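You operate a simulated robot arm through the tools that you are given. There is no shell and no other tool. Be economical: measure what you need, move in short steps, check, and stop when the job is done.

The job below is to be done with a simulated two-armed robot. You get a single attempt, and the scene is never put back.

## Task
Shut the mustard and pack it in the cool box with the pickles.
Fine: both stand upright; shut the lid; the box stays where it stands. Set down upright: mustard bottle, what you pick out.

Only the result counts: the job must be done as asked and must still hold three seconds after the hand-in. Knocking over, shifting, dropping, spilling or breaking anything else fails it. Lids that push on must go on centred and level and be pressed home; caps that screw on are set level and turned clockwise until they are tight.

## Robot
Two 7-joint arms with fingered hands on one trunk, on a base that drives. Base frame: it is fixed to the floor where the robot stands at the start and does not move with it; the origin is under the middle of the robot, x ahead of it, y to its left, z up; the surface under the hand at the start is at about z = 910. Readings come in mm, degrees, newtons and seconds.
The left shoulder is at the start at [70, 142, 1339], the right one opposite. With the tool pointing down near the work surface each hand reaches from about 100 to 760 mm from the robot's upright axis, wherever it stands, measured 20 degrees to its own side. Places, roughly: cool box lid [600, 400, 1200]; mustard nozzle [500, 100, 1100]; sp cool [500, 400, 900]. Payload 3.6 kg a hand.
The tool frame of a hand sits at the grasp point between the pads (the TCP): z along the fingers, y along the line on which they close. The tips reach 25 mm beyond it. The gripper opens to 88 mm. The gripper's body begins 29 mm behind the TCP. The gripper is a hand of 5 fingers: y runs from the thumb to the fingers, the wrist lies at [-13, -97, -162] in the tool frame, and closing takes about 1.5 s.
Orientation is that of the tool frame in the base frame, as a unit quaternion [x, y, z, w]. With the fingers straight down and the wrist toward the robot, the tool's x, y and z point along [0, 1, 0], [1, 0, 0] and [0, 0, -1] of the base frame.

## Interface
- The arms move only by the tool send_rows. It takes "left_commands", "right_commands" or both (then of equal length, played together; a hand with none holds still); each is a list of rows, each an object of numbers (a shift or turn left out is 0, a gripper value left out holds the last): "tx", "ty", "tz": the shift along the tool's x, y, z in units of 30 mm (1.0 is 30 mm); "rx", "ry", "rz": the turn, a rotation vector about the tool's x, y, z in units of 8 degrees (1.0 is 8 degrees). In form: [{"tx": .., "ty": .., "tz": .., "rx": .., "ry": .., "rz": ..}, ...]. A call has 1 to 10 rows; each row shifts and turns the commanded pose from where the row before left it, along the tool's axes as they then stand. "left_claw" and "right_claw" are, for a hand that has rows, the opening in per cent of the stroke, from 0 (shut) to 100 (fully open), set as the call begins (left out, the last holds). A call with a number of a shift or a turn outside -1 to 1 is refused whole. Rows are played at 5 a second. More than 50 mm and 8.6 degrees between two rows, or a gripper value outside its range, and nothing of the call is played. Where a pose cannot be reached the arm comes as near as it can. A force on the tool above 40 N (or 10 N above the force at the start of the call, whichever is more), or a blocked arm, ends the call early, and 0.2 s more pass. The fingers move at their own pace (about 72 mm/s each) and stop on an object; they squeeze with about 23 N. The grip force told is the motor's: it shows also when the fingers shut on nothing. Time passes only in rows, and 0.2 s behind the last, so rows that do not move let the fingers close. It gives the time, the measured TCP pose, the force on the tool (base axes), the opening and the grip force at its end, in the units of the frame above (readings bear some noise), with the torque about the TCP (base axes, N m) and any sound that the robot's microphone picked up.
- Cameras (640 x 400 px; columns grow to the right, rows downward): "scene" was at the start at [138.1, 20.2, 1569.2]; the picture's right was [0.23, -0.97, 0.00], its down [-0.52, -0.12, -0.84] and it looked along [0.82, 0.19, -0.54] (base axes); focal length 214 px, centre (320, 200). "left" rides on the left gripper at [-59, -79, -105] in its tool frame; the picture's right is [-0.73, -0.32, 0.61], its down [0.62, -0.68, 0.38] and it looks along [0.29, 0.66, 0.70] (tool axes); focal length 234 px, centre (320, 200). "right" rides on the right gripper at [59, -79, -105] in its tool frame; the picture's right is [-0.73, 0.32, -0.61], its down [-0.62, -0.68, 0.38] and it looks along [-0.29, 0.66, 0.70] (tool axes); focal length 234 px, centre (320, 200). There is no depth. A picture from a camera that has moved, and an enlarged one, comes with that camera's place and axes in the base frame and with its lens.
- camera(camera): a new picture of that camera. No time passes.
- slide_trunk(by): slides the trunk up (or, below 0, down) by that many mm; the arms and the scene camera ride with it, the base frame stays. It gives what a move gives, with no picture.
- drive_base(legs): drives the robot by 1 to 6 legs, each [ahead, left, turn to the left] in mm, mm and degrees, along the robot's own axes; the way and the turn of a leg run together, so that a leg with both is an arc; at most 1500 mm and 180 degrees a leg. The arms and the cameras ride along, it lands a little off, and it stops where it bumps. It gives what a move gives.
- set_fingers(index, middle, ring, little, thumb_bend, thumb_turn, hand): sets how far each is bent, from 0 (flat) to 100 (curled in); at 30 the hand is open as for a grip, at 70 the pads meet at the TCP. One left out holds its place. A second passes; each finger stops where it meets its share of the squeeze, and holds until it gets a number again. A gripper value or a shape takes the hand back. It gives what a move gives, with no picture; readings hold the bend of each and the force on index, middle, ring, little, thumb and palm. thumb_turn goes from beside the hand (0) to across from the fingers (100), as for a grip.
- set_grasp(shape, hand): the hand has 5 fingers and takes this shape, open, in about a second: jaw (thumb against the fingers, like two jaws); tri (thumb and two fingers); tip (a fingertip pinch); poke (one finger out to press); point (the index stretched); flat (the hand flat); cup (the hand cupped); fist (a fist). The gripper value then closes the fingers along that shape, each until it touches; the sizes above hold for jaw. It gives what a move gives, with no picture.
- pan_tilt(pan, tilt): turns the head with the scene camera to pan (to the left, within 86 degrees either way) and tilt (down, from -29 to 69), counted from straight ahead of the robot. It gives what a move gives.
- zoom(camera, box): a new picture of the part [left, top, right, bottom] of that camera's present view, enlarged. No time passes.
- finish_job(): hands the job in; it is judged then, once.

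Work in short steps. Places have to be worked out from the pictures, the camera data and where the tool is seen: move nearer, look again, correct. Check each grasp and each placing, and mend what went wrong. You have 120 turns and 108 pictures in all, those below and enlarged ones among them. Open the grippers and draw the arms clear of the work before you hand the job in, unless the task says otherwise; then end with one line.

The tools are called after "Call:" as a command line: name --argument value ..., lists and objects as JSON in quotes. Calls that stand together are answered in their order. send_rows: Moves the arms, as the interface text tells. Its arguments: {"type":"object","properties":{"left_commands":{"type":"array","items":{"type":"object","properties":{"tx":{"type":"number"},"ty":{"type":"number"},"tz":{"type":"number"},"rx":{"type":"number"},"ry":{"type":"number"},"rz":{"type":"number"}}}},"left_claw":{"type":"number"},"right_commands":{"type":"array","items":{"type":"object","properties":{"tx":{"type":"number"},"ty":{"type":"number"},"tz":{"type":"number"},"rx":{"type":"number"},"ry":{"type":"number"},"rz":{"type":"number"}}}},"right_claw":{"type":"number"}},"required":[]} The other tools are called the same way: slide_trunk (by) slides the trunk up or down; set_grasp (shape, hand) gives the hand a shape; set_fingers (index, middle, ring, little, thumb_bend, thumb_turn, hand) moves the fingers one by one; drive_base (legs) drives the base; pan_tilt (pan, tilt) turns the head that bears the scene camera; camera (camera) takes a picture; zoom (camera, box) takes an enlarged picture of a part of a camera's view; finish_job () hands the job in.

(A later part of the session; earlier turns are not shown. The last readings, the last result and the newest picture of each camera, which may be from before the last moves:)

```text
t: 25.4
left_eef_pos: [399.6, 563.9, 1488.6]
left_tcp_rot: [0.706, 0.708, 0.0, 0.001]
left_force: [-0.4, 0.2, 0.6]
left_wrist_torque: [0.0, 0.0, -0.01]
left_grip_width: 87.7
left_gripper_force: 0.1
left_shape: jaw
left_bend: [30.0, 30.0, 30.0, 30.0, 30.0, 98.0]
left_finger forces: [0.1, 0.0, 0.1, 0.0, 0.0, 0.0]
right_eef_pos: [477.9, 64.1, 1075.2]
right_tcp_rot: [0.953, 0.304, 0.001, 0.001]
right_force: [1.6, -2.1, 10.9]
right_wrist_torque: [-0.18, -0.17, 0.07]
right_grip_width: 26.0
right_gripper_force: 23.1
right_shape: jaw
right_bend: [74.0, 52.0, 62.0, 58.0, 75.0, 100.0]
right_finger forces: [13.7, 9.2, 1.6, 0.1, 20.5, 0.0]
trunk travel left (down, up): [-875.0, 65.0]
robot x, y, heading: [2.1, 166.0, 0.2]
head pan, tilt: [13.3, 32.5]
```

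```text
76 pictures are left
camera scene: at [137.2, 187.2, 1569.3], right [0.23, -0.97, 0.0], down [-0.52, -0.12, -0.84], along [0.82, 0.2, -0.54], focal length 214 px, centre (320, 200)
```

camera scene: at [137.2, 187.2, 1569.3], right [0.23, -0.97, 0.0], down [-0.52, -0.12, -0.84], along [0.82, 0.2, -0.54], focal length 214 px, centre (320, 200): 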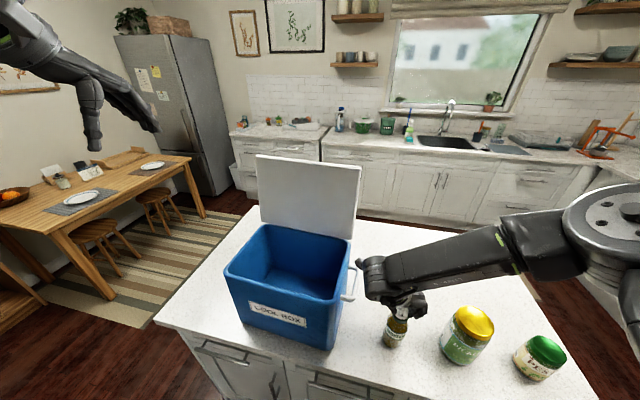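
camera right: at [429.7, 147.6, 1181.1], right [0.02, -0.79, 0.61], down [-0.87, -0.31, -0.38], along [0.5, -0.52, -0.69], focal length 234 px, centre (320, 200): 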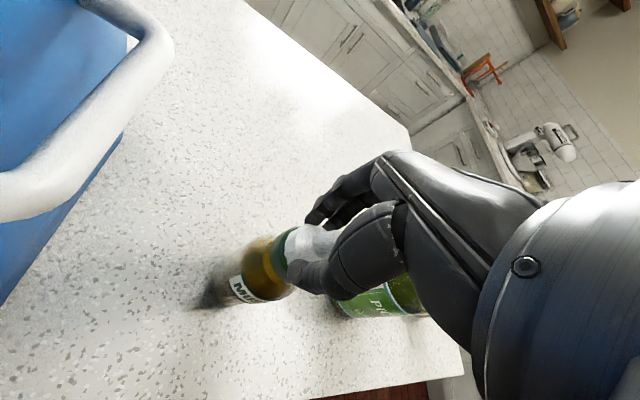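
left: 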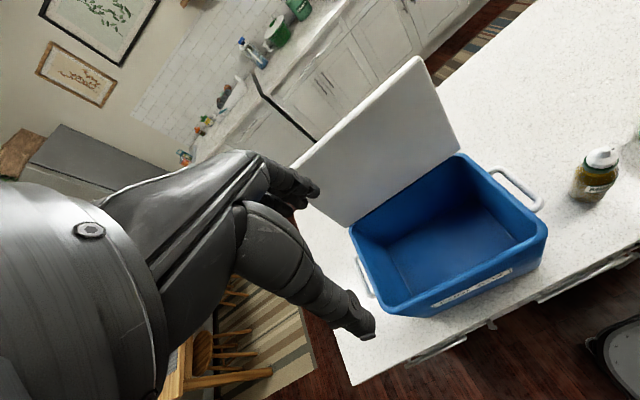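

I have turned about 94° and an upward force has built up. I open the hand, lift it and look at the cap and its mark.

Call:
send_rows --right_commands '[{}, {}, {}, {}, {}]' --right_claw 75

Call:
send_rows --right_commands '[{"tz": -0.7}, {"tz": -0.8}, {"tz": -0.8}, {"tz": -0.8}]'

Call:
zoom --camera "right" --box '[200, 180, 360, 280]'

Call:
zoom --camera "scene" --box '[360, 290, 440, 350]'

```text
t: 26.6
left_eef_pos: [400.4, 563.9, 1490.0]
left_tcp_rot: [0.706, 0.708, 0.0, 0.001]
left_force: [0.4, 0.0, 0.3]
left_wrist_torque: [0.0, -0.02, -0.03]
left_grip_width: 87.7
left_gripper_force: 0.2
left_shape: jaw
left_bend: [30.0, 30.0, 30.0, 30.0, 30.0, 98.0]
left_finger forces: [0.0, 0.1, 0.1, 0.0, 0.0, 0.0]
right_eef_pos: [479.5, 63.9, 1073.7]
right_tcp_rot: [0.953, 0.304, 0.0, -0.001]
right_force: [-0.9, -0.3, 0.8]
right_wrist_torque: [0.05, 0.0, 0.0]
right_grip_width: 65.9
right_gripper_force: 0.1
right_shape: jaw
right_bend: [27.0, 36.0, 33.0, 34.0, 54.0, 99.0]
right_finger forces: [0.1, 0.0, 0.1, 0.0, 0.0, 0.0]
trunk travel left (down, up): [-875.0, 65.0]
robot x, y, heading: [1.5, 169.8, -0.0]
head pan, tilt: [13.3, 32.5]
```

```text
t: 27.6
left_eef_pos: [400.3, 563.8, 1490.1]
left_tcp_rot: [0.706, 0.709, 0.001, 0.0]
left_force: [0.3, 0.1, -0.5]
left_wrist_torque: [-0.01, -0.01, -0.01]
left_grip_width: 87.6
left_gripper_force: 0.0
left_shape: jaw
left_bend: [30.0, 30.0, 30.0, 30.0, 30.0, 98.0]
left_finger forces: [0.1, 0.0, 0.1, 0.1, 0.0, 0.0]
right_eef_pos: [478.2, 62.8, 1165.7]
right_tcp_rot: [0.952, 0.305, 0.0, 0.0]
right_force: [0.2, 0.0, 0.2]
right_wrist_torque: [0.0, -0.01, 0.0]
right_grip_width: 65.7
right_gripper_force: 0.1
right_shape: jaw
right_bend: [27.0, 36.0, 33.0, 34.0, 54.0, 99.0]
right_finger forces: [0.0, 0.0, 0.1, 0.0, 0.0, 0.0]
trunk travel left (down, up): [-875.0, 65.0]
robot x, y, heading: [-1.6, 166.8, 0.3]
head pan, tilt: [13.3, 32.5]
```

```text
4.00 times, centred on (280, 230) of right
camera zoom: at [481.0, 160.6, 1272.7], right [-0.4, -0.68, 0.61], down [-0.9, 0.19, -0.38], along [0.15, -0.7, -0.7], focal length 937 px, centre (480, 80)
```

zoom: 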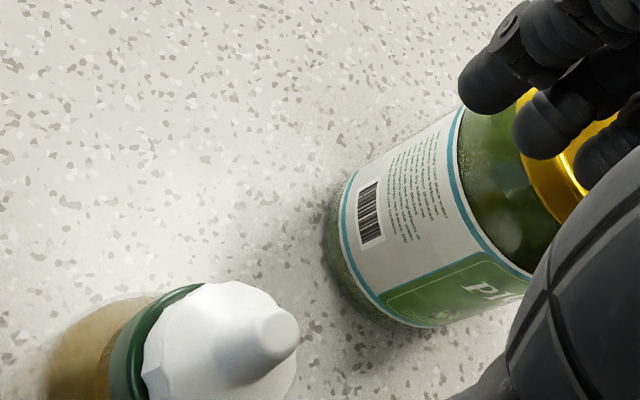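

```text
6.67 times, centred on (400, 320) of scene
camera zoom: at [137.2, 186.7, 1569.2], right [0.23, -0.97, 0.0], down [-0.52, -0.12, -0.84], along [0.82, 0.2, -0.54], focal length 1430 px, centre (-213, -600)
```

zoom: 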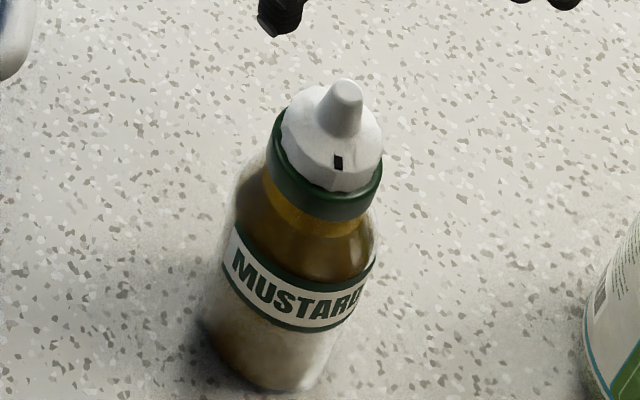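

The mark has moved about 95° clockwise and the cap turns freely. I wind back with the hand raised, regrip and keep turning.

Call:
send_rows --right_commands '[{"rz": -1}, {"rz": -1}, {"rz": -1}, {"rz": -1}, {"rz": -1}, {"rz": -1}, {"rz": -1}, {"rz": -1}, {"rz": -1}, {"rz": -1}]'

Call:
send_rows --right_commands '[{"rz": -1}, {"rz": -1}, {"tz": 0.8}, {"tz": 0.8}, {"tz": 0.8}, {"tz": 0.6}, {}]'

Call:
send_rows --right_commands '[{}, {}, {}, {}, {}, {}, {}]' --right_claw 20

Call:
zoom --camera "scene" --box '[360, 260, 460, 350]'

```text
t: 29.9
left_eef_pos: [400.5, 563.0, 1491.3]
left_tcp_rot: [0.706, 0.709, 0.001, 0.0]
left_force: [-0.4, -0.5, 0.3]
left_wrist_torque: [-0.01, 0.01, 0.02]
left_grip_width: 87.8
left_gripper_force: 0.2
left_shape: jaw
left_bend: [30.0, 30.0, 30.0, 30.0, 30.0, 98.0]
left_finger forces: [0.1, 0.0, 0.0, 0.1, 0.0, 0.0]
right_eef_pos: [479.5, 62.8, 1167.1]
right_tcp_rot: [0.533, 0.846, 0.001, 0.0]
right_force: [0.2, -0.2, -0.6]
right_wrist_torque: [0.02, 0.0, 0.01]
right_grip_width: 65.6
right_gripper_force: 0.2
right_shape: jaw
right_bend: [27.0, 36.0, 33.0, 34.0, 54.0, 99.0]
right_finger forces: [0.0, 0.0, 0.0, 0.1, 0.0, 0.0]
trunk travel left (down, up): [-875.0, 65.0]
robot x, y, heading: [0.0, 166.2, 0.2]
head pan, tilt: [13.3, 32.5]
```

```text
t: 31.4
left_eef_pos: [400.4, 563.5, 1489.4]
left_tcp_rot: [0.706, 0.708, 0.001, 0.001]
left_force: [0.1, -0.6, 0.1]
left_wrist_torque: [-0.02, 0.0, -0.01]
left_grip_width: 87.7
left_gripper_force: 0.1
left_shape: jaw
left_bend: [30.0, 30.0, 30.0, 30.0, 30.0, 98.0]
left_finger forces: [0.0, 0.0, 0.0, 0.1, 0.1, 0.0]
right_eef_pos: [478.0, 65.2, 1078.0]
right_tcp_rot: [0.411, 0.912, 0.0, 0.001]
right_force: [-0.3, 0.7, 0.5]
right_wrist_torque: [0.01, -0.01, 0.01]
right_grip_width: 65.9
right_gripper_force: 0.1
right_shape: jaw
right_bend: [27.0, 36.0, 33.0, 34.0, 54.0, 99.0]
right_finger forces: [0.0, 0.0, 0.1, 0.1, 0.1, 0.0]
trunk travel left (down, up): [-875.0, 65.0]
robot x, y, heading: [1.9, 163.1, -0.0]
head pan, tilt: [13.3, 32.5]
```

```text
t: 33.0
left_eef_pos: [399.7, 563.1, 1489.9]
left_tcp_rot: [0.706, 0.708, 0.0, 0.001]
left_force: [-0.2, -0.7, 0.2]
left_wrist_torque: [0.0, 0.0, 0.01]
left_grip_width: 87.6
left_gripper_force: 0.0
left_shape: jaw
left_bend: [30.0, 30.0, 30.0, 30.0, 30.0, 98.0]
left_finger forces: [0.1, 0.0, 0.0, 0.0, 0.1, 0.0]
right_eef_pos: [478.5, 64.1, 1076.8]
right_tcp_rot: [0.411, 0.912, 0.0, 0.0]
right_force: [0.7, -0.1, 0.3]
right_wrist_torque: [0.02, 0.02, 0.01]
right_grip_width: 24.9
right_gripper_force: 23.3
right_shape: jaw
right_bend: [74.0, 53.0, 61.0, 58.0, 74.0, 100.0]
right_finger forces: [10.6, 8.5, 0.0, 0.0, 19.3, 0.0]
trunk travel left (down, up): [-875.0, 65.0]
robot x, y, heading: [2.3, 166.2, -0.1]
head pan, tilt: [13.3, 32.5]
```

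```text
4.44 times, centred on (410, 305) of scene
camera zoom: at [137.8, 186.4, 1569.2], right [0.23, -0.97, 0.0], down [-0.52, -0.12, -0.84], along [0.82, 0.2, -0.54], focal length 953 px, centre (-80, -267)
```

zoom: 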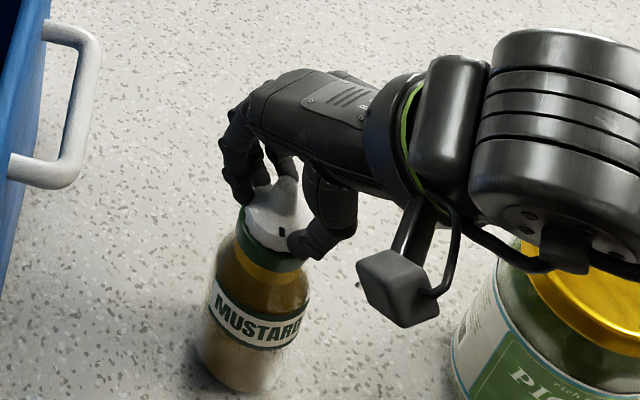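

Regripped at 23 N. I turn clockwise again.

Call:
send_rows --right_commands '[{"rz": 0.8}, {"rz": 0.8}, {"rz": 0.8}, {"rz": 0.8}, {"rz": 0.8}, {"rz": 0.8}, {"rz": 0.8}]'

Call:
send_rows --right_commands '[{"rz": 0.8}, {"rz": 0.8}, {"rz": 0.8}, {"rz": 0.8}, {"rz": 0.8}, {"rz": 0.8}, {"rz": 0.8}]'

Call:
zoom --camera "scene" --box '[360, 260, 460, 350]'

```text
t: 34.6
left_eef_pos: [399.9, 565.6, 1489.7]
left_tcp_rot: [0.706, 0.708, 0.0, 0.001]
left_force: [0.9, -0.6, 0.5]
left_wrist_torque: [-0.03, -0.01, 0.0]
left_grip_width: 87.6
left_gripper_force: 0.1
left_shape: jaw
left_bend: [30.0, 30.0, 30.0, 30.0, 30.0, 98.0]
left_finger forces: [0.0, 0.0, 0.1, 0.1, 0.1, 0.0]
right_eef_pos: [479.9, 64.5, 1077.9]
right_tcp_rot: [0.727, 0.686, 0.001, 0.001]
right_force: [0.5, -1.1, 3.6]
right_wrist_torque: [-0.04, 0.0, 0.04]
right_grip_width: 24.9
right_gripper_force: 23.4
right_shape: jaw
right_bend: [74.0, 52.0, 62.0, 58.0, 75.0, 100.0]
right_finger forces: [10.8, 8.3, 2.8, 0.0, 17.4, 0.0]
trunk travel left (down, up): [-875.0, 65.0]
robot x, y, heading: [2.1, 165.8, 0.2]
head pan, tilt: [13.3, 32.5]
```

```text
t: 36.2
left_eef_pos: [397.9, 565.4, 1489.0]
left_tcp_rot: [0.706, 0.708, 0.0, 0.002]
left_force: [-0.4, 0.5, -1.2]
left_wrist_torque: [0.01, 0.0, -0.01]
left_grip_width: 87.5
left_gripper_force: 0.0
left_shape: jaw
left_bend: [30.0, 30.0, 30.0, 30.0, 30.0, 98.0]
left_finger forces: [0.0, 0.0, 0.0, 0.1, 0.1, 0.0]
right_eef_pos: [479.4, 65.5, 1078.8]
right_tcp_rot: [0.934, 0.357, 0.001, 0.001]
right_force: [-1.3, 1.0, 3.8]
right_wrist_torque: [0.07, 0.1, 0.07]
right_grip_width: 24.5
right_gripper_force: 22.9
right_shape: jaw
right_bend: [74.0, 53.0, 62.0, 58.0, 75.0, 100.0]
right_finger forces: [9.5, 6.5, 1.8, 0.0, 17.8, 0.1]
trunk travel left (down, up): [-875.0, 65.0]
robot x, y, heading: [-1.0, 166.3, 0.2]
head pan, tilt: [13.3, 32.5]
```

```text
4.44 times, centred on (410, 305) of scene
camera zoom: at [137.1, 187.8, 1569.3], right [0.23, -0.97, 0.0], down [-0.52, -0.13, -0.84], along [0.82, 0.2, -0.54], focal length 953 px, centre (-80, -267)
```

zoom: 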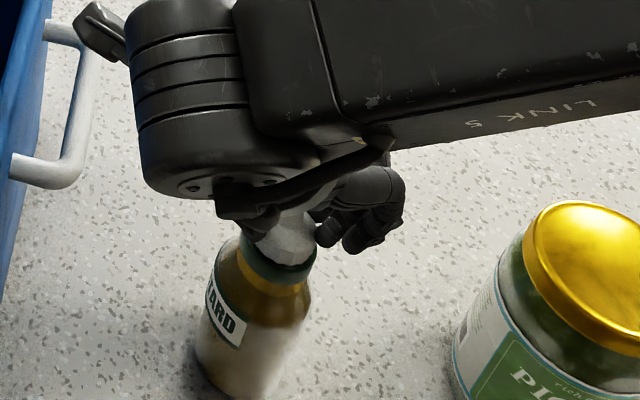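

The label has now turned too, so the cap reached resistance and the bottle spun on the counter. I let go and look at the mark relative to the label.

Call:
send_rows --right_commands '[{}, {}, {}, {}, {}]' --right_claw 75

Call:
send_rows --right_commands '[{"tz": -0.7}, {"tz": -0.8}, {"tz": -0.8}, {"tz": -0.8}, {"rz": -0.9}, {"rz": -0.9}, {"rz": -0.9}, {"rz": -0.9}, {"rz": -0.9}]'

Call:
zoom --camera "scene" --box '[360, 280, 440, 350]'

Call:
zoom --camera "right" --box '[180, 180, 380, 330]'

```text
t: 37.5
left_eef_pos: [400.3, 564.2, 1488.6]
left_tcp_rot: [0.706, 0.709, 0.001, 0.001]
left_force: [-0.5, -1.6, 0.2]
left_wrist_torque: [0.02, -0.03, 0.01]
left_grip_width: 87.5
left_gripper_force: 0.0
left_shape: jaw
left_bend: [30.0, 30.0, 30.0, 30.0, 30.0, 98.0]
left_finger forces: [0.0, 0.0, 0.0, 0.0, 0.1, 0.1]
right_eef_pos: [480.6, 63.6, 1077.4]
right_tcp_rot: [0.934, 0.358, 0.0, 0.0]
right_force: [0.4, -0.2, 0.3]
right_wrist_torque: [0.01, -0.03, -0.01]
right_grip_width: 65.8
right_gripper_force: 0.1
right_shape: jaw
right_bend: [27.0, 36.0, 33.0, 34.0, 54.0, 99.0]
right_finger forces: [0.1, 0.0, 0.0, 0.0, 0.0, 0.0]
trunk travel left (down, up): [-875.0, 65.0]
robot x, y, heading: [1.4, 163.0, -0.0]
head pan, tilt: [13.3, 32.5]
```

```text
t: 39.5
left_eef_pos: [399.1, 561.3, 1489.0]
left_tcp_rot: [0.706, 0.708, 0.0, 0.001]
left_force: [-0.2, -0.5, 0.1]
left_wrist_torque: [0.01, 0.03, 0.0]
left_grip_width: 87.8
left_gripper_force: 0.1
left_shape: jaw
left_bend: [30.0, 30.0, 30.0, 30.0, 30.0, 98.0]
left_finger forces: [0.1, 0.2, 0.0, 0.0, 0.0, 0.0]
right_eef_pos: [479.0, 62.9, 1170.1]
right_tcp_rot: [0.777, 0.629, 0.001, 0.001]
right_force: [-0.6, -0.5, -0.5]
right_wrist_torque: [-0.01, 0.01, 0.01]
right_grip_width: 65.8
right_gripper_force: 0.1
right_shape: jaw
right_bend: [27.0, 36.0, 33.0, 34.0, 54.0, 99.0]
right_finger forces: [0.0, 0.0, 0.1, 0.1, 0.1, 0.1]
trunk travel left (down, up): [-875.0, 65.0]
robot x, y, heading: [0.5, 163.6, 0.0]
head pan, tilt: [13.3, 32.5]
```

```text
5.71 times, centred on (400, 315) of scene
camera zoom: at [138.0, 185.2, 1569.2], right [0.23, -0.97, 0.0], down [-0.52, -0.12, -0.84], along [0.82, 0.2, -0.54], focal length 1226 px, centre (-137, -457)
```

zoom: 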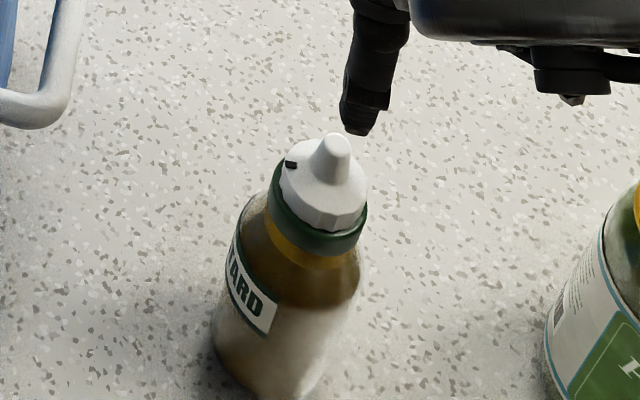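

```text
2.67 times, centred on (280, 255) of right
camera zoom: at [414.1, 135.3, 1276.8], right [0.16, -0.78, 0.61], down [-0.8, -0.47, -0.38], along [0.58, -0.42, -0.7], focal length 624 px, centre (427, 53)
```

zoom: 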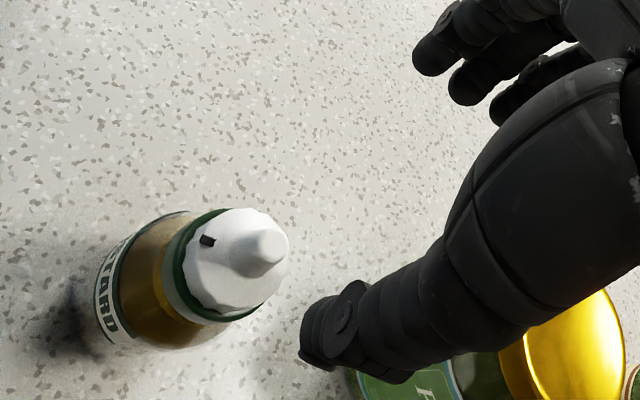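

The cap has gone about 140° relative to the bottle until resistance, limited by counter friction. To be sure it is tight I will hold the bottle body with the left hand while the right tightens. First the right hand clears and the left yaws by 90°.

Call:
send_rows --right_commands '[{"tx": -0.78, "ty": 0.17, "tz": -0.67}, {"tx": -0.78, "ty": 0.17, "tz": -0.67}, {"tx": -0.78, "ty": 0.17, "tz": -0.67}, {"tx": -0.78, "ty": 0.17, "tz": -0.67}, {"tx": -0.78, "ty": 0.17, "tz": -0.67}, {}, {}, {}, {}, {}]' --left_commands '[{"rz": 1}, {"rz": 1}, {"rz": 1}, {"rz": 1}, {"rz": 1}, {"rz": 1}, {"rz": 1}, {"rz": 1}, {"rz": 1}, {"rz": 1}]'

Call:
send_rows --left_commands '[{"rz": 1, "ty": 0.7}, {"rz": 0.25, "ty": 1}, {"ty": 1}, {"ty": 1}, {"ty": 1}, {"ty": 1}, {"ty": 1}, {"ty": 1}, {"ty": 1}, {"ty": 1}]'

Call:
camera --camera "scene"

```text
t: 41.6
left_eef_pos: [399.8, 498.0, 1399.5]
left_tcp_rot: [0.996, 0.089, 0.001, 0.0]
left_force: [0.5, -0.2, -0.2]
left_wrist_torque: [0.01, 0.02, 0.01]
left_grip_width: 87.6
left_gripper_force: 0.0
left_shape: jaw
left_bend: [30.0, 30.0, 30.0, 30.0, 30.0, 98.0]
left_finger forces: [0.0, 0.0, 0.1, 0.0, 0.1, 0.0]
left hand out of reach, approached as far as the arm can: row 6, 7, 8, 9, 10
right_eef_pos: [480.3, -54.6, 1270.3]
right_tcp_rot: [0.778, 0.629, 0.0, 0.0]
right_force: [0.1, -0.1, 0.5]
right_wrist_torque: [0.0, 0.02, -0.01]
right_grip_width: 65.8
right_gripper_force: 0.1
right_shape: jaw
right_bend: [27.0, 36.0, 33.0, 34.0, 54.0, 99.0]
right_finger forces: [0.0, 0.0, 0.1, 0.1, 0.0, 0.1]
trunk travel left (down, up): [-875.0, 65.0]
robot x, y, heading: [-1.2, 164.0, 0.2]
head pan, tilt: [13.3, 32.5]
```

```text
t: 43.9
left_eef_pos: [403.5, 196.7, 1390.7]
left_tcp_rot: [1.0, 0.001, -0.001, -0.001]
left_force: [-0.6, -1.0, 0.0]
left_wrist_torque: [-0.01, 0.04, 0.01]
left_grip_width: 87.8
left_gripper_force: 0.1
left_shape: jaw
left_bend: [30.0, 30.0, 30.0, 30.0, 30.0, 98.0]
left_finger forces: [0.0, 0.0, 0.0, 0.0, 0.0, 0.0]
left hand out of reach, approached as far as the arm can: row 1
right_eef_pos: [480.3, -56.8, 1270.3]
right_tcp_rot: [0.777, 0.629, 0.001, -0.001]
right_force: [-0.2, 0.3, -0.1]
right_wrist_torque: [0.0, 0.03, -0.02]
right_grip_width: 65.7
right_gripper_force: 0.1
right_shape: jaw
right_bend: [27.0, 36.0, 33.0, 34.0, 54.0, 99.0]
right_finger forces: [0.1, 0.0, 0.0, 0.0, 0.0, 0.0]
trunk travel left (down, up): [-875.0, 65.0]
robot x, y, heading: [-3.4, 167.6, 0.1]
head pan, tilt: [13.3, 32.5]
```

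```text
69 pictures are left
camera scene: at [138.6, 184.4, 1569.1], right [0.23, -0.97, 0.0], down [-0.52, -0.12, -0.84], along [0.82, 0.2, -0.54], focal length 214 px, centre (320, 200)
```

scene: 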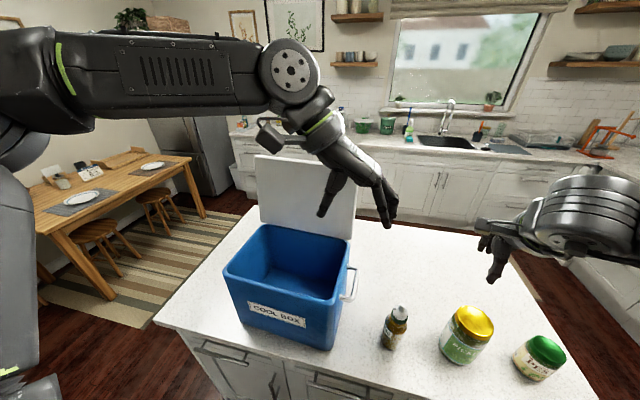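

The left hand is in place. I pitch it 40° forward-down and move it right.

Call:
send_rows --left_commands '[{"ry": 1}, {"ry": 1}, {"ry": 1}, {"ry": 1}, {"ry": 1}, {"ty": 0.88}, {"ty": 0.88}, {"ty": 0.88}, {"ty": 0.88}, {"ty": 0.88}]'

Call:
send_rows --left_commands '[{"tx": -0.7, "tz": 0.75}, {"tx": -0.7, "tz": 0.75}, {"tx": -0.7, "tz": 0.75}, {"tx": -0.7, "tz": 0.75}, {"tx": -0.7, "tz": 0.75}, {"tx": -0.7, "tz": 0.75}, {"tx": -0.7, "tz": 0.75}]'

Call:
camera --camera "scene"

Call:
camera --camera "left"

```text
t: 46.0
left_eef_pos: [406.3, 134.4, 1391.9]
left_tcp_rot: [0.939, 0.002, 0.344, 0.0]
left_force: [0.4, -0.3, -0.5]
left_wrist_torque: [-0.02, 0.0, 0.03]
left_grip_width: 87.7
left_gripper_force: 0.2
left_shape: jaw
left_bend: [30.0, 30.0, 30.0, 30.0, 30.0, 98.0]
left_finger forces: [0.0, 0.1, 0.0, 0.0, 0.0, 0.0]
left hand out of reach, approached as far as the arm can: row 8, 9, 10
right_eef_pos: [479.7, -54.7, 1272.1]
right_tcp_rot: [0.778, 0.628, 0.0, 0.0]
right_force: [-0.3, -0.1, 0.3]
right_wrist_torque: [0.01, -0.03, 0.0]
right_grip_width: 65.8
right_gripper_force: 0.1
right_shape: jaw
right_bend: [27.0, 36.0, 33.0, 34.0, 54.0, 99.0]
right_finger forces: [0.0, 0.0, 0.1, 0.1, 0.0, 0.0]
trunk travel left (down, up): [-875.0, 65.0]
robot x, y, heading: [0.8, 164.5, 0.3]
head pan, tilt: [13.3, 32.5]
```

```text
t: 47.6
left_eef_pos: [397.5, 160.5, 1186.6]
left_tcp_rot: [0.94, 0.001, 0.343, 0.0]
left_force: [0.3, 0.2, 0.4]
left_wrist_torque: [0.05, 0.01, 0.01]
left_grip_width: 87.6
left_gripper_force: 0.0
left_shape: jaw
left_bend: [30.0, 30.0, 30.0, 30.0, 30.0, 98.0]
left_finger forces: [0.0, 0.0, 0.1, 0.1, 0.0, 0.1]
left hand out of reach, approached as far as the arm can: row 5, 6, 7
right_eef_pos: [479.5, -55.1, 1271.3]
right_tcp_rot: [0.778, 0.629, 0.0, 0.0]
right_force: [0.6, 0.7, 1.1]
right_wrist_torque: [0.0, -0.01, 0.03]
right_grip_width: 66.1
right_gripper_force: 0.0
right_shape: jaw
right_bend: [27.0, 36.0, 33.0, 34.0, 54.0, 99.0]
right_finger forces: [0.1, 0.1, 0.0, 0.0, 0.0, 0.0]
trunk travel left (down, up): [-875.0, 65.0]
robot x, y, heading: [3.7, 166.4, 0.3]
head pan, tilt: [13.3, 32.5]
```

```text
68 pictures are left
camera scene: at [138.4, 186.9, 1569.2], right [0.23, -0.97, 0.0], down [-0.52, -0.12, -0.84], along [0.82, 0.2, -0.54], focal length 214 px, centre (320, 200)
```

scene: 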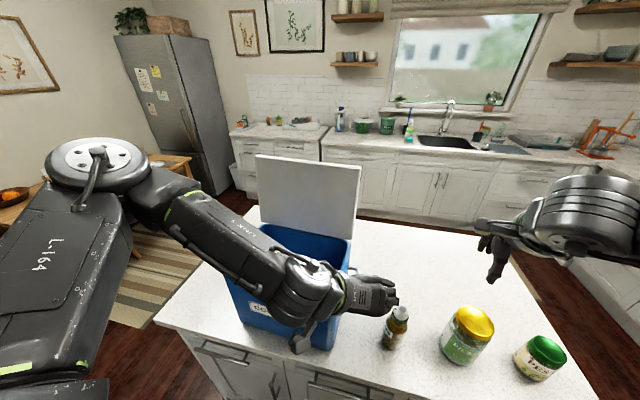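

```text
67 pictures are left
camera left: at [284.7, 238.6, 1228.8], right [-0.17, 0.32, -0.93], down [0.72, 0.68, 0.11], along [0.67, -0.66, -0.35], focal length 234 px, centre (320, 200)
```

left: 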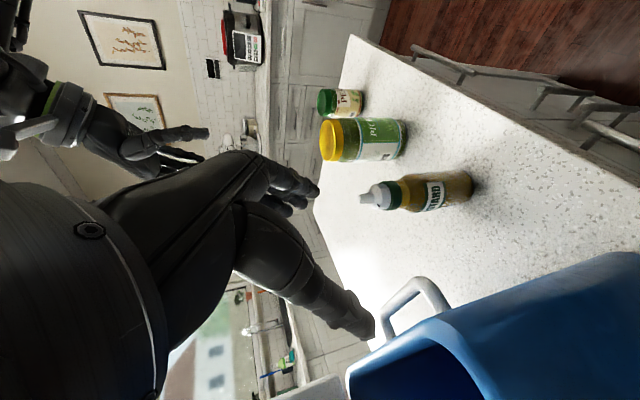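

The left arm is near its limit here. I drive the base about 110 mm to the right so both hands reach the bottle better.

Call:
drive_base --legs '[[0, -110, 0]]'

Call:
camera --camera "left"

```text
t: 48.8
left_eef_pos: [397.6, 54.9, 1186.2]
left_tcp_rot: [0.939, 0.003, 0.343, 0.001]
left_force: [-0.1, 0.5, 0.8]
left_wrist_torque: [0.0, -0.03, -0.03]
left_grip_width: 87.6
left_gripper_force: 0.1
left_shape: jaw
left_bend: [30.0, 30.0, 30.0, 30.0, 30.0, 98.0]
left_finger forces: [0.0, 0.0, 0.0, 0.1, 0.0, 0.1]
right_eef_pos: [480.7, -160.3, 1271.6]
right_tcp_rot: [0.777, 0.629, 0.0, 0.0]
right_force: [-0.5, 0.8, 0.7]
right_wrist_torque: [-0.02, 0.0, -0.01]
right_grip_width: 66.1
right_gripper_force: 0.0
right_shape: jaw
right_bend: [27.0, 36.0, 33.0, 34.0, 54.0, 99.0]
right_finger forces: [0.0, 0.0, 0.2, 0.0, 0.0, 0.1]
trunk travel left (down, up): [-875.0, 65.0]
robot x, y, heading: [2.5, 61.6, 0.3]
head pan, tilt: [13.3, 32.5]
```

```text
66 pictures are left
camera left: at [284.8, 132.7, 1229.1], right [-0.17, 0.32, -0.93], down [0.72, 0.69, 0.11], along [0.67, -0.65, -0.34], focal length 234 px, centre (320, 200)
```

left: 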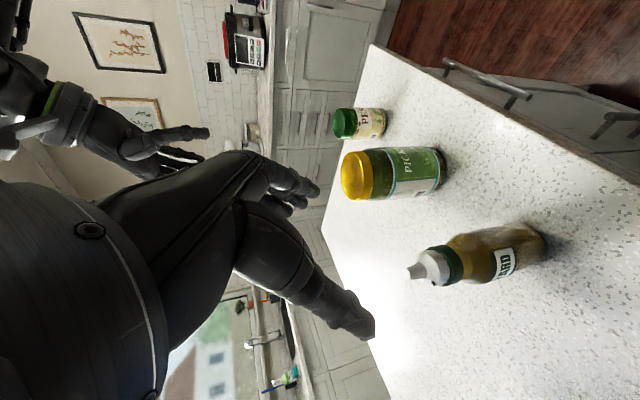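

I move the left hand to a pre-grasp point back along its approach line.

Call:
send_rows --left_commands '[{"tx": -0.54, "ty": -0.06, "tz": 0.74}, {"tx": -0.54, "ty": -0.06, "tz": 0.74}, {"tx": -0.54, "ty": -0.06, "tz": 0.74}, {"tx": -0.54, "ty": -0.06, "tz": 0.74}, {"tx": -0.54, "ty": -0.06, "tz": 0.74}, {}]'

Call:
camera --camera "left"

Call:
camera --camera "scene"

```text
t: 50.2
left_eef_pos: [409.7, 114.3, 1089.5]
left_tcp_rot: [0.939, 0.002, 0.343, -0.001]
left_force: [-0.4, -0.4, 0.7]
left_wrist_torque: [0.01, 0.0, 0.01]
left_grip_width: 87.8
left_gripper_force: 0.0
left_shape: jaw
left_bend: [30.0, 30.0, 30.0, 30.0, 30.0, 98.0]
left_finger forces: [0.0, 0.0, 0.0, 0.0, 0.1, 0.1]
left hand out of reach, approached as far as the arm can: row 1, 2, 3, 4, 5
right_eef_pos: [479.8, -162.7, 1271.0]
right_tcp_rot: [0.777, 0.63, 0.0, 0.0]
right_force: [-0.3, 0.0, -0.2]
right_wrist_torque: [-0.01, -0.01, 0.03]
right_grip_width: 65.9
right_gripper_force: 0.0
right_shape: jaw
right_bend: [27.0, 36.0, 33.0, 34.0, 54.0, 99.0]
right_finger forces: [0.0, 0.0, 0.0, 0.0, 0.0, 0.1]
trunk travel left (down, up): [-875.0, 65.0]
robot x, y, heading: [0.6, 53.0, 0.0]
head pan, tilt: [13.3, 32.5]
```

```text
65 pictures are left
camera left: at [296.4, 192.7, 1132.3], right [-0.17, 0.32, -0.93], down [0.72, 0.68, 0.11], along [0.67, -0.65, -0.35], focal length 234 px, centre (320, 200)
```

left: 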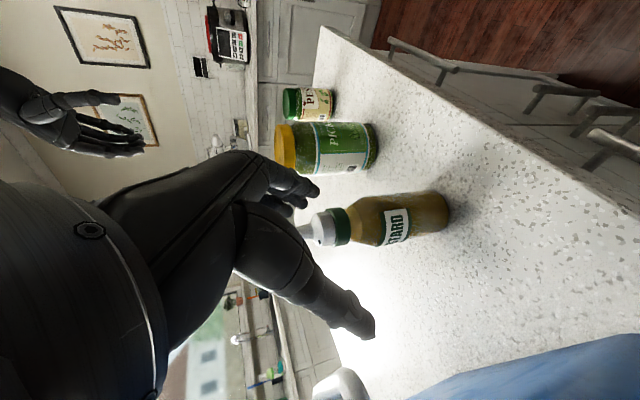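

```text
64 pictures are left
camera scene: at [138.2, 76.7, 1569.2], right [0.23, -0.97, 0.0], down [-0.52, -0.12, -0.84], along [0.82, 0.2, -0.54], focal length 214 px, centre (320, 200)
```

scene: 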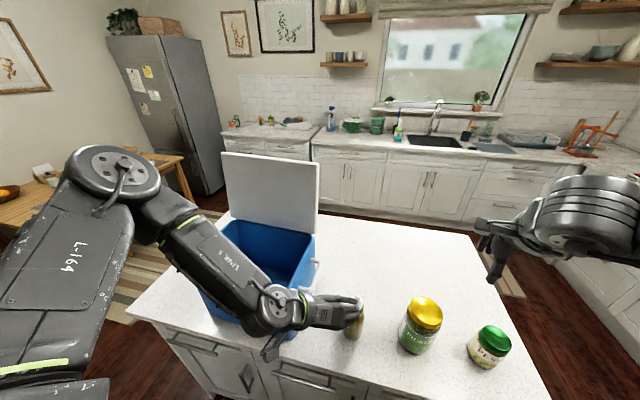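

This left-hand orientation hits joint limits. I raise the left hand, undo the pitch, and will instead approach from the front-left with the thumb in front.

Call:
send_rows --left_commands '[{"tx": 0.64, "tz": -0.77}, {"tx": 0.64, "tz": -0.77}, {"tx": 0.64, "tz": -0.77}, {"tx": 0.64, "tz": -0.77}, {"tx": 0.5, "tz": -0.6}, {"ry": -1}, {"ry": -1}, {"ry": -1}, {"ry": -1}, {"ry": -1}]'

Call:
send_rows --left_commands '[{"rz": -1}, {"rz": -1}, {"rz": -1}, {"rz": -1}, {"rz": -1}, {"rz": -1}, {"rz": -1}, {"rz": -1}, {"rz": -1}, {"rz": -1}]'

Call:
send_rows --left_commands '[{"rz": -1}, {"rz": -1}, {"rz": -1}, {"rz": -1}, {"rz": -1}, {"rz": -1}, {"rz": -0.9}]'

Call:
send_rows --left_commands '[{"ry": -1}, {"ry": -1}, {"ry": -1}, {"ry": -1}, {"ry": -1}]'

Call:
camera --camera "scene"

```text
t: 52.4
left_eef_pos: [409.6, 115.0, 1234.3]
left_tcp_rot: [0.998, 0.009, 0.057, -0.009]
left_force: [0.2, -0.1, -0.3]
left_wrist_torque: [-0.01, 0.02, -0.02]
left_grip_width: 87.6
left_gripper_force: 0.0
left_shape: jaw
left_bend: [30.0, 30.0, 30.0, 30.0, 30.0, 98.0]
left_finger forces: [0.1, 0.0, 0.1, 0.0, 0.1, 0.1]
left hand out of reach, approached as far as the arm can: row 7, 8
right_eef_pos: [482.1, -162.2, 1270.6]
right_tcp_rot: [0.777, 0.629, 0.0, 0.001]
right_force: [0.7, -0.5, 0.1]
right_wrist_torque: [-0.01, 0.01, -0.03]
right_grip_width: 65.6
right_gripper_force: 0.1
right_shape: jaw
right_bend: [27.0, 36.0, 33.0, 34.0, 54.0, 99.0]
right_finger forces: [0.1, 0.0, 0.0, 0.0, 0.0, 0.0]
trunk travel left (down, up): [-875.0, 65.0]
robot x, y, heading: [0.3, 54.1, 0.3]
head pan, tilt: [13.3, 32.5]
```

```text
t: 54.6
left_eef_pos: [409.3, 115.3, 1234.5]
left_tcp_rot: [0.758, 0.65, 0.051, 0.03]
left_force: [-0.2, -0.3, 0.4]
left_wrist_torque: [-0.02, 0.0, -0.01]
left_grip_width: 87.7
left_gripper_force: 0.0
left_shape: jaw
left_bend: [30.0, 30.0, 30.0, 30.0, 30.0, 98.0]
left_finger forces: [0.0, 0.0, 0.1, 0.1, 0.0, 0.0]
right_eef_pos: [480.8, -163.3, 1270.6]
right_tcp_rot: [0.777, 0.629, 0.001, -0.001]
right_force: [-0.5, 0.1, 0.5]
right_wrist_torque: [0.0, 0.0, 0.03]
right_grip_width: 66.0
right_gripper_force: 0.1
right_shape: jaw
right_bend: [27.0, 36.0, 33.0, 34.0, 54.0, 99.0]
right_finger forces: [0.0, 0.0, 0.0, 0.1, 0.1, 0.0]
trunk travel left (down, up): [-875.0, 65.0]
robot x, y, heading: [-3.7, 56.1, 0.1]
head pan, tilt: [13.3, 32.5]
```

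```text
t: 56.2
left_eef_pos: [423.5, 248.4, 1254.3]
left_tcp_rot: [0.371, 0.927, 0.028, 0.05]
left_force: [0.3, 0.6, 0.5]
left_wrist_torque: [0.01, 0.0, 0.03]
left_grip_width: 87.7
left_gripper_force: 0.0
left_shape: jaw
left_bend: [30.0, 30.0, 30.0, 30.0, 30.0, 98.0]
left_finger forces: [0.0, 0.0, 0.0, 0.0, 0.1, 0.0]
left hand out of reach, approached as far as the arm can: row 1, 2, 3, 4, 5, 6, 7
right_eef_pos: [479.8, -163.4, 1272.1]
right_tcp_rot: [0.777, 0.63, 0.001, 0.001]
right_force: [-0.4, -0.2, 0.1]
right_wrist_torque: [0.01, 0.0, -0.01]
right_grip_width: 65.7
right_gripper_force: 0.0
right_shape: jaw
right_bend: [27.0, 36.0, 33.0, 34.0, 54.0, 99.0]
right_finger forces: [0.0, 0.0, 0.0, 0.0, 0.0, 0.1]
trunk travel left (down, up): [-875.0, 65.0]
robot x, y, heading: [-0.0, 56.9, 0.2]
head pan, tilt: [13.3, 32.5]
```

```text
t: 57.4
left_eef_pos: [469.5, 241.7, 1262.1]
left_tcp_rot: [0.36, 0.853, -0.099, 0.364]
left_force: [-0.9, 0.8, -0.1]
left_wrist_torque: [0.01, -0.04, -0.01]
left_grip_width: 87.9
left_gripper_force: 0.1
left_shape: jaw
left_bend: [30.0, 30.0, 30.0, 30.0, 30.0, 98.0]
left_finger forces: [0.1, 0.0, 0.0, 0.0, 0.0, 0.1]
left hand out of reach, approached as far as the arm can: row 3, 4, 5
right_eef_pos: [479.2, -161.5, 1271.5]
right_tcp_rot: [0.778, 0.629, -0.001, 0.001]
right_force: [-0.2, -0.4, 0.1]
right_wrist_torque: [0.0, 0.02, -0.04]
right_grip_width: 65.6
right_gripper_force: 0.1
right_shape: jaw
right_bend: [27.0, 36.0, 33.0, 34.0, 54.0, 99.0]
right_finger forces: [0.0, 0.0, 0.0, 0.1, 0.1, 0.1]
trunk travel left (down, up): [-875.0, 65.0]
robot x, y, heading: [1.3, 62.0, 0.1]
head pan, tilt: [13.3, 32.5]
```

```text
63 pictures are left
camera scene: at [138.1, 79.1, 1569.2], right [0.23, -0.97, 0.0], down [-0.52, -0.13, -0.84], along [0.82, 0.2, -0.54], focal length 214 px, centre (320, 200)
```

scene: 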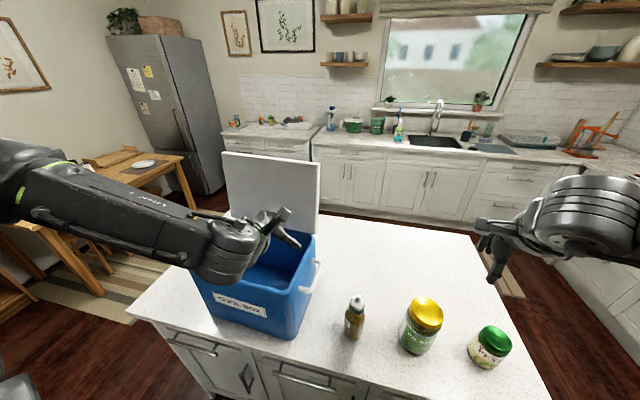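

The left hand drifted over the box, so I retreat it up and back to stay clear. I will instead test tightness with the right hand alone, pressing down while turning.

Call:
send_rows --left_commands '[{"tz": -1}, {"tz": -1}, {"tz": -1}, {"tz": -1}, {"tz": -1}, {"tz": -1}]'

Call:
send_rows --left_commands '[{"ry": 1}, {"ry": 1}, {"ry": 1}, {"ry": 1}, {"ry": 1}, {"rz": 1}, {"rz": 1}, {"rz": 1}, {"rz": 1}, {"rz": 1}]'

Call:
zoom --camera "scene" --box '[320, 280, 400, 350]'

```text
t: 58.8
left_eef_pos: [405.0, 318.6, 1402.2]
left_tcp_rot: [0.361, 0.853, -0.098, 0.363]
left_force: [0.3, 0.2, 0.8]
left_wrist_torque: [0.01, -0.05, 0.0]
left_grip_width: 87.7
left_gripper_force: 0.1
left_shape: jaw
left_bend: [30.0, 30.0, 30.0, 30.0, 30.0, 98.0]
left_finger forces: [0.0, 0.0, 0.0, 0.1, 0.1, 0.1]
left hand out of reach, approached as far as the arm can: row 1, 2, 3, 4
right_eef_pos: [478.9, -161.6, 1272.7]
right_tcp_rot: [0.777, 0.63, 0.001, 0.001]
right_force: [0.4, -0.5, -0.1]
right_wrist_torque: [-0.01, -0.01, 0.03]
right_grip_width: 65.7
right_gripper_force: 0.1
right_shape: jaw
right_bend: [27.0, 36.0, 33.0, 34.0, 54.0, 99.0]
right_finger forces: [0.0, 0.0, 0.0, 0.1, 0.0, 0.0]
trunk travel left (down, up): [-875.0, 65.0]
robot x, y, heading: [-0.1, 58.1, 0.3]
head pan, tilt: [13.3, 32.5]
```

```text
t: 61.0
left_eef_pos: [405.3, 319.8, 1401.3]
left_tcp_rot: [0.668, 0.742, 0.046, 0.037]
left_force: [0.2, -0.3, -0.8]
left_wrist_torque: [-0.02, 0.01, 0.03]
left_grip_width: 88.0
left_gripper_force: 0.0
left_shape: jaw
left_bend: [30.0, 30.0, 30.0, 30.0, 30.0, 98.0]
left_finger forces: [0.0, 0.0, 0.0, 0.1, 0.1, 0.0]
right_eef_pos: [480.6, -160.9, 1271.7]
right_tcp_rot: [0.777, 0.63, 0.0, 0.0]
right_force: [0.7, -0.1, 0.2]
right_wrist_torque: [0.02, 0.01, 0.0]
right_grip_width: 66.0
right_gripper_force: 0.1
right_shape: jaw
right_bend: [27.0, 36.0, 33.0, 34.0, 54.0, 99.0]
right_finger forces: [0.0, 0.1, 0.2, 0.0, 0.0, 0.0]
trunk travel left (down, up): [-875.0, 65.0]
robot x, y, heading: [0.4, 58.8, 0.2]
head pan, tilt: [13.3, 32.5]
```

```text
5.71 times, centred on (360, 315) of scene
camera zoom: at [138.0, 79.4, 1569.2], right [0.23, -0.97, 0.0], down [-0.52, -0.13, -0.84], along [0.82, 0.2, -0.54], focal length 1226 px, centre (91, -457)
```

zoom: 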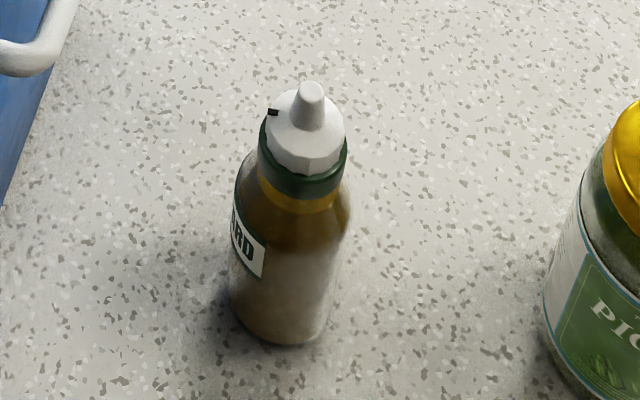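

The bottle stands upright at about (477, 63). I bring the right hand back above it and wind up counter-clockwise.

Call:
send_rows --right_commands '[{"tx": 0.73, "ty": -0.157}, {"tx": 0.73, "ty": -0.157}, {"tx": 0.73, "ty": -0.157}, {"tx": 0.73, "ty": -0.157}, {"tx": 0.73, "ty": -0.157}, {"tx": 0.73, "ty": -0.157}, {"tx": 0.73, "ty": -0.157, "tz": 0.8}, {"tx": 0.73, "ty": -0.157, "tz": 0.8}, {"tx": 0.73, "ty": -0.157, "tz": 0.9}, {"tx": 0.73, "ty": -0.157, "tz": 0.9}]'

Call:
send_rows --right_commands '[{"rz": -1}, {"rz": -1}, {"rz": -1}, {"rz": -1}, {"rz": -1}, {"rz": -1}, {}]'

Call:
camera --camera "right"

```text
t: 63.2
left_eef_pos: [407.4, 319.0, 1401.0]
left_tcp_rot: [0.667, 0.743, 0.045, 0.036]
left_force: [0.4, 0.5, 0.3]
left_wrist_torque: [0.0, -0.03, 0.01]
left_grip_width: 87.8
left_gripper_force: 0.1
left_shape: jaw
left_bend: [30.0, 30.0, 30.0, 30.0, 30.0, 98.0]
left_finger forces: [0.0, 0.0, 0.0, 0.0, 0.1, 0.0]
right_eef_pos: [480.7, 62.8, 1168.7]
right_tcp_rot: [0.777, 0.629, 0.0, 0.001]
right_force: [1.1, -0.4, -0.6]
right_wrist_torque: [-0.02, 0.01, 0.04]
right_grip_width: 65.7
right_gripper_force: 0.0
right_shape: jaw
right_bend: [27.0, 36.0, 33.0, 34.0, 54.0, 99.0]
right_finger forces: [0.0, 0.0, 0.0, 0.0, 0.0, 0.1]
trunk travel left (down, up): [-875.0, 65.0]
robot x, y, heading: [-2.1, 60.2, -0.0]
head pan, tilt: [13.3, 32.5]
```

```text
t: 64.8
left_eef_pos: [405.2, 317.5, 1400.9]
left_tcp_rot: [0.667, 0.743, 0.046, 0.037]
left_force: [-0.3, 0.3, 0.3]
left_wrist_torque: [-0.01, -0.02, -0.04]
left_grip_width: 87.8
left_gripper_force: 0.0
left_shape: jaw
left_bend: [30.0, 30.0, 30.0, 30.0, 30.0, 98.0]
left_finger forces: [0.1, 0.0, 0.0, 0.0, 0.0, 0.1]
right_eef_pos: [479.5, 59.6, 1170.0]
right_tcp_rot: [0.453, 0.891, 0.0, -0.001]
right_force: [0.3, -0.7, -0.5]
right_wrist_torque: [0.01, 0.02, -0.01]
right_grip_width: 66.0
right_gripper_force: 0.0
right_shape: jaw
right_bend: [27.0, 36.0, 33.0, 34.0, 54.0, 99.0]
right_finger forces: [0.0, 0.1, 0.0, 0.1, 0.0, 0.0]
trunk travel left (down, up): [-875.0, 65.0]
robot x, y, heading: [0.6, 56.1, 0.4]
head pan, tilt: [13.3, 32.5]
```

```text
61 pictures are left
camera right: at [381.4, 60.7, 1275.0], right [0.69, -0.4, 0.61], down [-0.18, -0.91, -0.38], along [0.7, 0.15, -0.7], focal length 234 px, centre (320, 200)
```

right: 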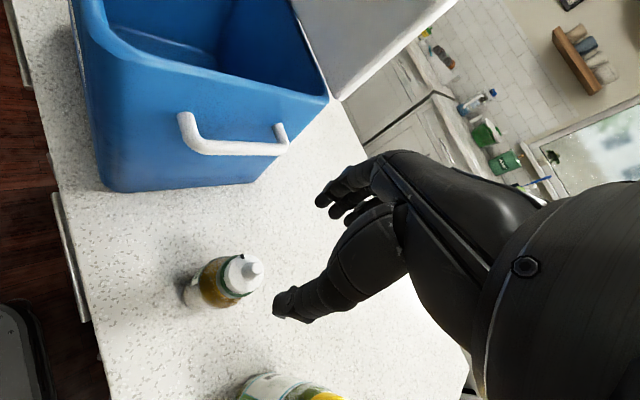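

The alignment is off by about 4 mm in x. I correct it, descend, grip the cap, then press down slightly and twist.

Call:
send_rows --right_commands '[{"tx": 0.09, "ty": -0.1, "tz": 0.8}, {"tz": 0.8}, {"tz": 0.8}, {"tz": 0.7}, {}]'

Call:
send_rows --right_commands '[{}, {}, {}, {}, {}, {}, {}]' --right_claw 15

Call:
send_rows --right_commands '[{"tz": 0.1}, {"tz": 0.1}]'

Call:
zoom --camera "scene" --box '[320, 270, 410, 350]'

```text
t: 66.0
left_eef_pos: [406.1, 317.6, 1400.9]
left_tcp_rot: [0.667, 0.743, 0.045, 0.037]
left_force: [-0.1, -0.4, -0.1]
left_wrist_torque: [0.02, -0.03, 0.0]
left_grip_width: 87.7
left_gripper_force: 0.0
left_shape: jaw
left_bend: [30.0, 30.0, 30.0, 30.0, 30.0, 98.0]
left_finger forces: [0.0, 0.0, 0.0, 0.0, 0.0, 0.1]
right_eef_pos: [475.7, 61.1, 1076.9]
right_tcp_rot: [0.454, 0.891, 0.0, 0.0]
right_force: [0.6, -0.7, -0.4]
right_wrist_torque: [-0.01, 0.0, -0.01]
right_grip_width: 65.8
right_gripper_force: 0.0
right_shape: jaw
right_bend: [27.0, 36.0, 33.0, 34.0, 54.0, 99.0]
right_finger forces: [0.0, 0.1, 0.0, 0.1, 0.1, 0.0]
trunk travel left (down, up): [-875.0, 65.0]
robot x, y, heading: [-0.2, 60.1, 0.3]
head pan, tilt: [13.3, 32.5]
```

```text
t: 67.6
left_eef_pos: [404.3, 318.6, 1400.3]
left_tcp_rot: [0.666, 0.744, 0.046, 0.037]
left_force: [-0.1, -0.1, 0.0]
left_wrist_torque: [0.0, -0.01, 0.02]
left_grip_width: 87.7
left_gripper_force: 0.1
left_shape: jaw
left_bend: [30.0, 30.0, 30.0, 30.0, 30.0, 98.0]
left_finger forces: [0.0, 0.1, 0.1, 0.0, 0.0, 0.0]
right_eef_pos: [476.7, 62.1, 1076.1]
right_tcp_rot: [0.454, 0.891, 0.0, 0.0]
right_force: [-0.3, -0.8, 0.8]
right_wrist_torque: [0.0, 0.0, 0.03]
right_grip_width: 25.6
right_gripper_force: 22.7
right_shape: jaw
right_bend: [74.0, 56.0, 61.0, 58.0, 74.0, 100.0]
right_finger forces: [13.3, 6.4, 0.1, 0.0, 20.3, 0.0]
trunk travel left (down, up): [-875.0, 65.0]
robot x, y, heading: [-3.2, 59.6, 0.4]
head pan, tilt: [13.3, 32.5]
```

```text
t: 68.2
left_eef_pos: [401.3, 317.9, 1402.9]
left_tcp_rot: [0.666, 0.744, 0.047, 0.036]
left_force: [-0.6, 1.1, 0.3]
left_wrist_torque: [0.01, 0.01, 0.01]
left_grip_width: 87.4
left_gripper_force: 0.0
left_shape: jaw
left_bend: [30.0, 30.0, 30.0, 30.0, 30.0, 98.0]
left_finger forces: [0.0, 0.0, 0.1, 0.0, 0.1, 0.1]
right_eef_pos: [473.5, 60.5, 1074.6]
right_tcp_rot: [0.454, 0.891, 0.003, 0.002]
right_force: [0.0, -4.1, 24.7]
right_wrist_torque: [-0.11, -0.05, 0.01]
right_grip_width: 26.6
right_gripper_force: 22.8
right_shape: jaw
right_bend: [74.0, 55.0, 61.0, 58.0, 74.0, 100.0]
right_finger forces: [14.3, 9.3, 0.0, 0.0, 25.5, 0.0]
trunk travel left (down, up): [-875.0, 65.0]
robot x, y, heading: [-0.6, 60.6, 0.4]
head pan, tilt: [13.3, 32.5]
```

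```text
5.00 times, centred on (365, 310) of scene
camera zoom: at [134.1, 76.1, 1570.0], right [0.23, -0.97, 0.0], down [-0.52, -0.12, -0.84], along [0.82, 0.2, -0.53], focal length 1072 px, centre (95, -350)
```

zoom: 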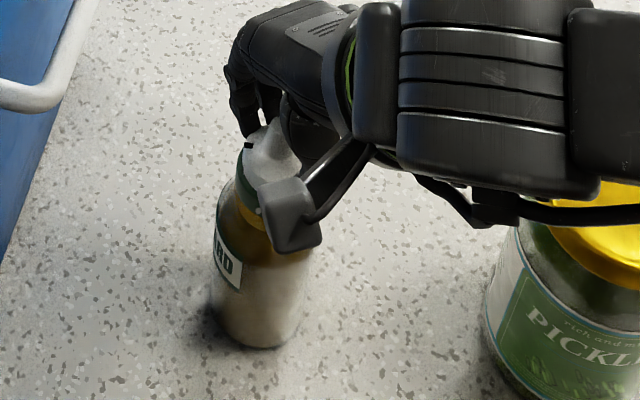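

I am pressing with about 25 N. Now I twist clockwise in small rows and watch torque and label.

Call:
send_rows --right_commands '[{"rz": 0.6}, {"rz": 0.6}, {"rz": 0.6}, {"rz": 0.6}]'

Call:
zoom --camera "scene" --box '[320, 270, 410, 350]'

```text
t: 69.2
left_eef_pos: [401.1, 319.6, 1403.0]
left_tcp_rot: [0.665, 0.744, 0.047, 0.038]
left_force: [0.9, 0.5, 0.4]
left_wrist_torque: [0.0, 0.01, -0.01]
left_grip_width: 87.9
left_gripper_force: 0.0
left_shape: jaw
left_bend: [30.0, 30.0, 30.0, 30.0, 30.0, 98.0]
left_finger forces: [0.1, 0.1, 0.1, 0.0, 0.0, 0.0]
right_eef_pos: [473.0, 62.4, 1072.7]
right_tcp_rot: [0.596, 0.803, 0.002, 0.002]
right_force: [-2.0, 1.2, 28.4]
right_wrist_torque: [-0.03, -0.14, 0.07]
right_grip_width: 27.5
right_gripper_force: 22.9
right_shape: jaw
right_bend: [75.0, 54.0, 61.0, 58.0, 74.0, 100.0]
right_finger forces: [15.8, 9.3, 0.0, 0.0, 24.7, 0.0]
trunk travel left (down, up): [-875.0, 65.0]
robot x, y, heading: [-1.0, 57.7, -0.0]
head pan, tilt: [13.3, 32.5]
```

```text
5.00 times, centred on (365, 310) of scene
camera zoom: at [133.7, 78.5, 1569.6], right [0.23, -0.97, 0.0], down [-0.52, -0.13, -0.84], along [0.82, 0.2, -0.53], focal length 1072 px, centre (95, -350)
```

zoom: 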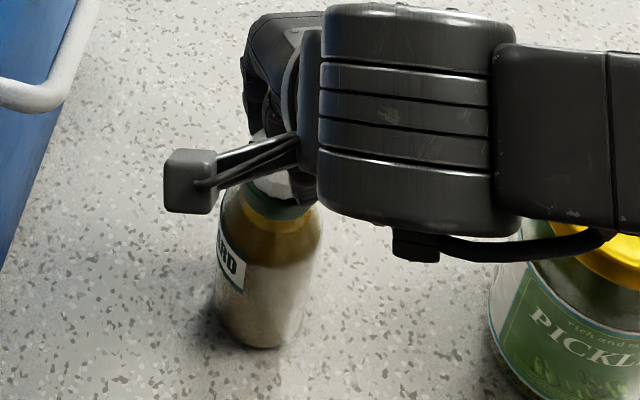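

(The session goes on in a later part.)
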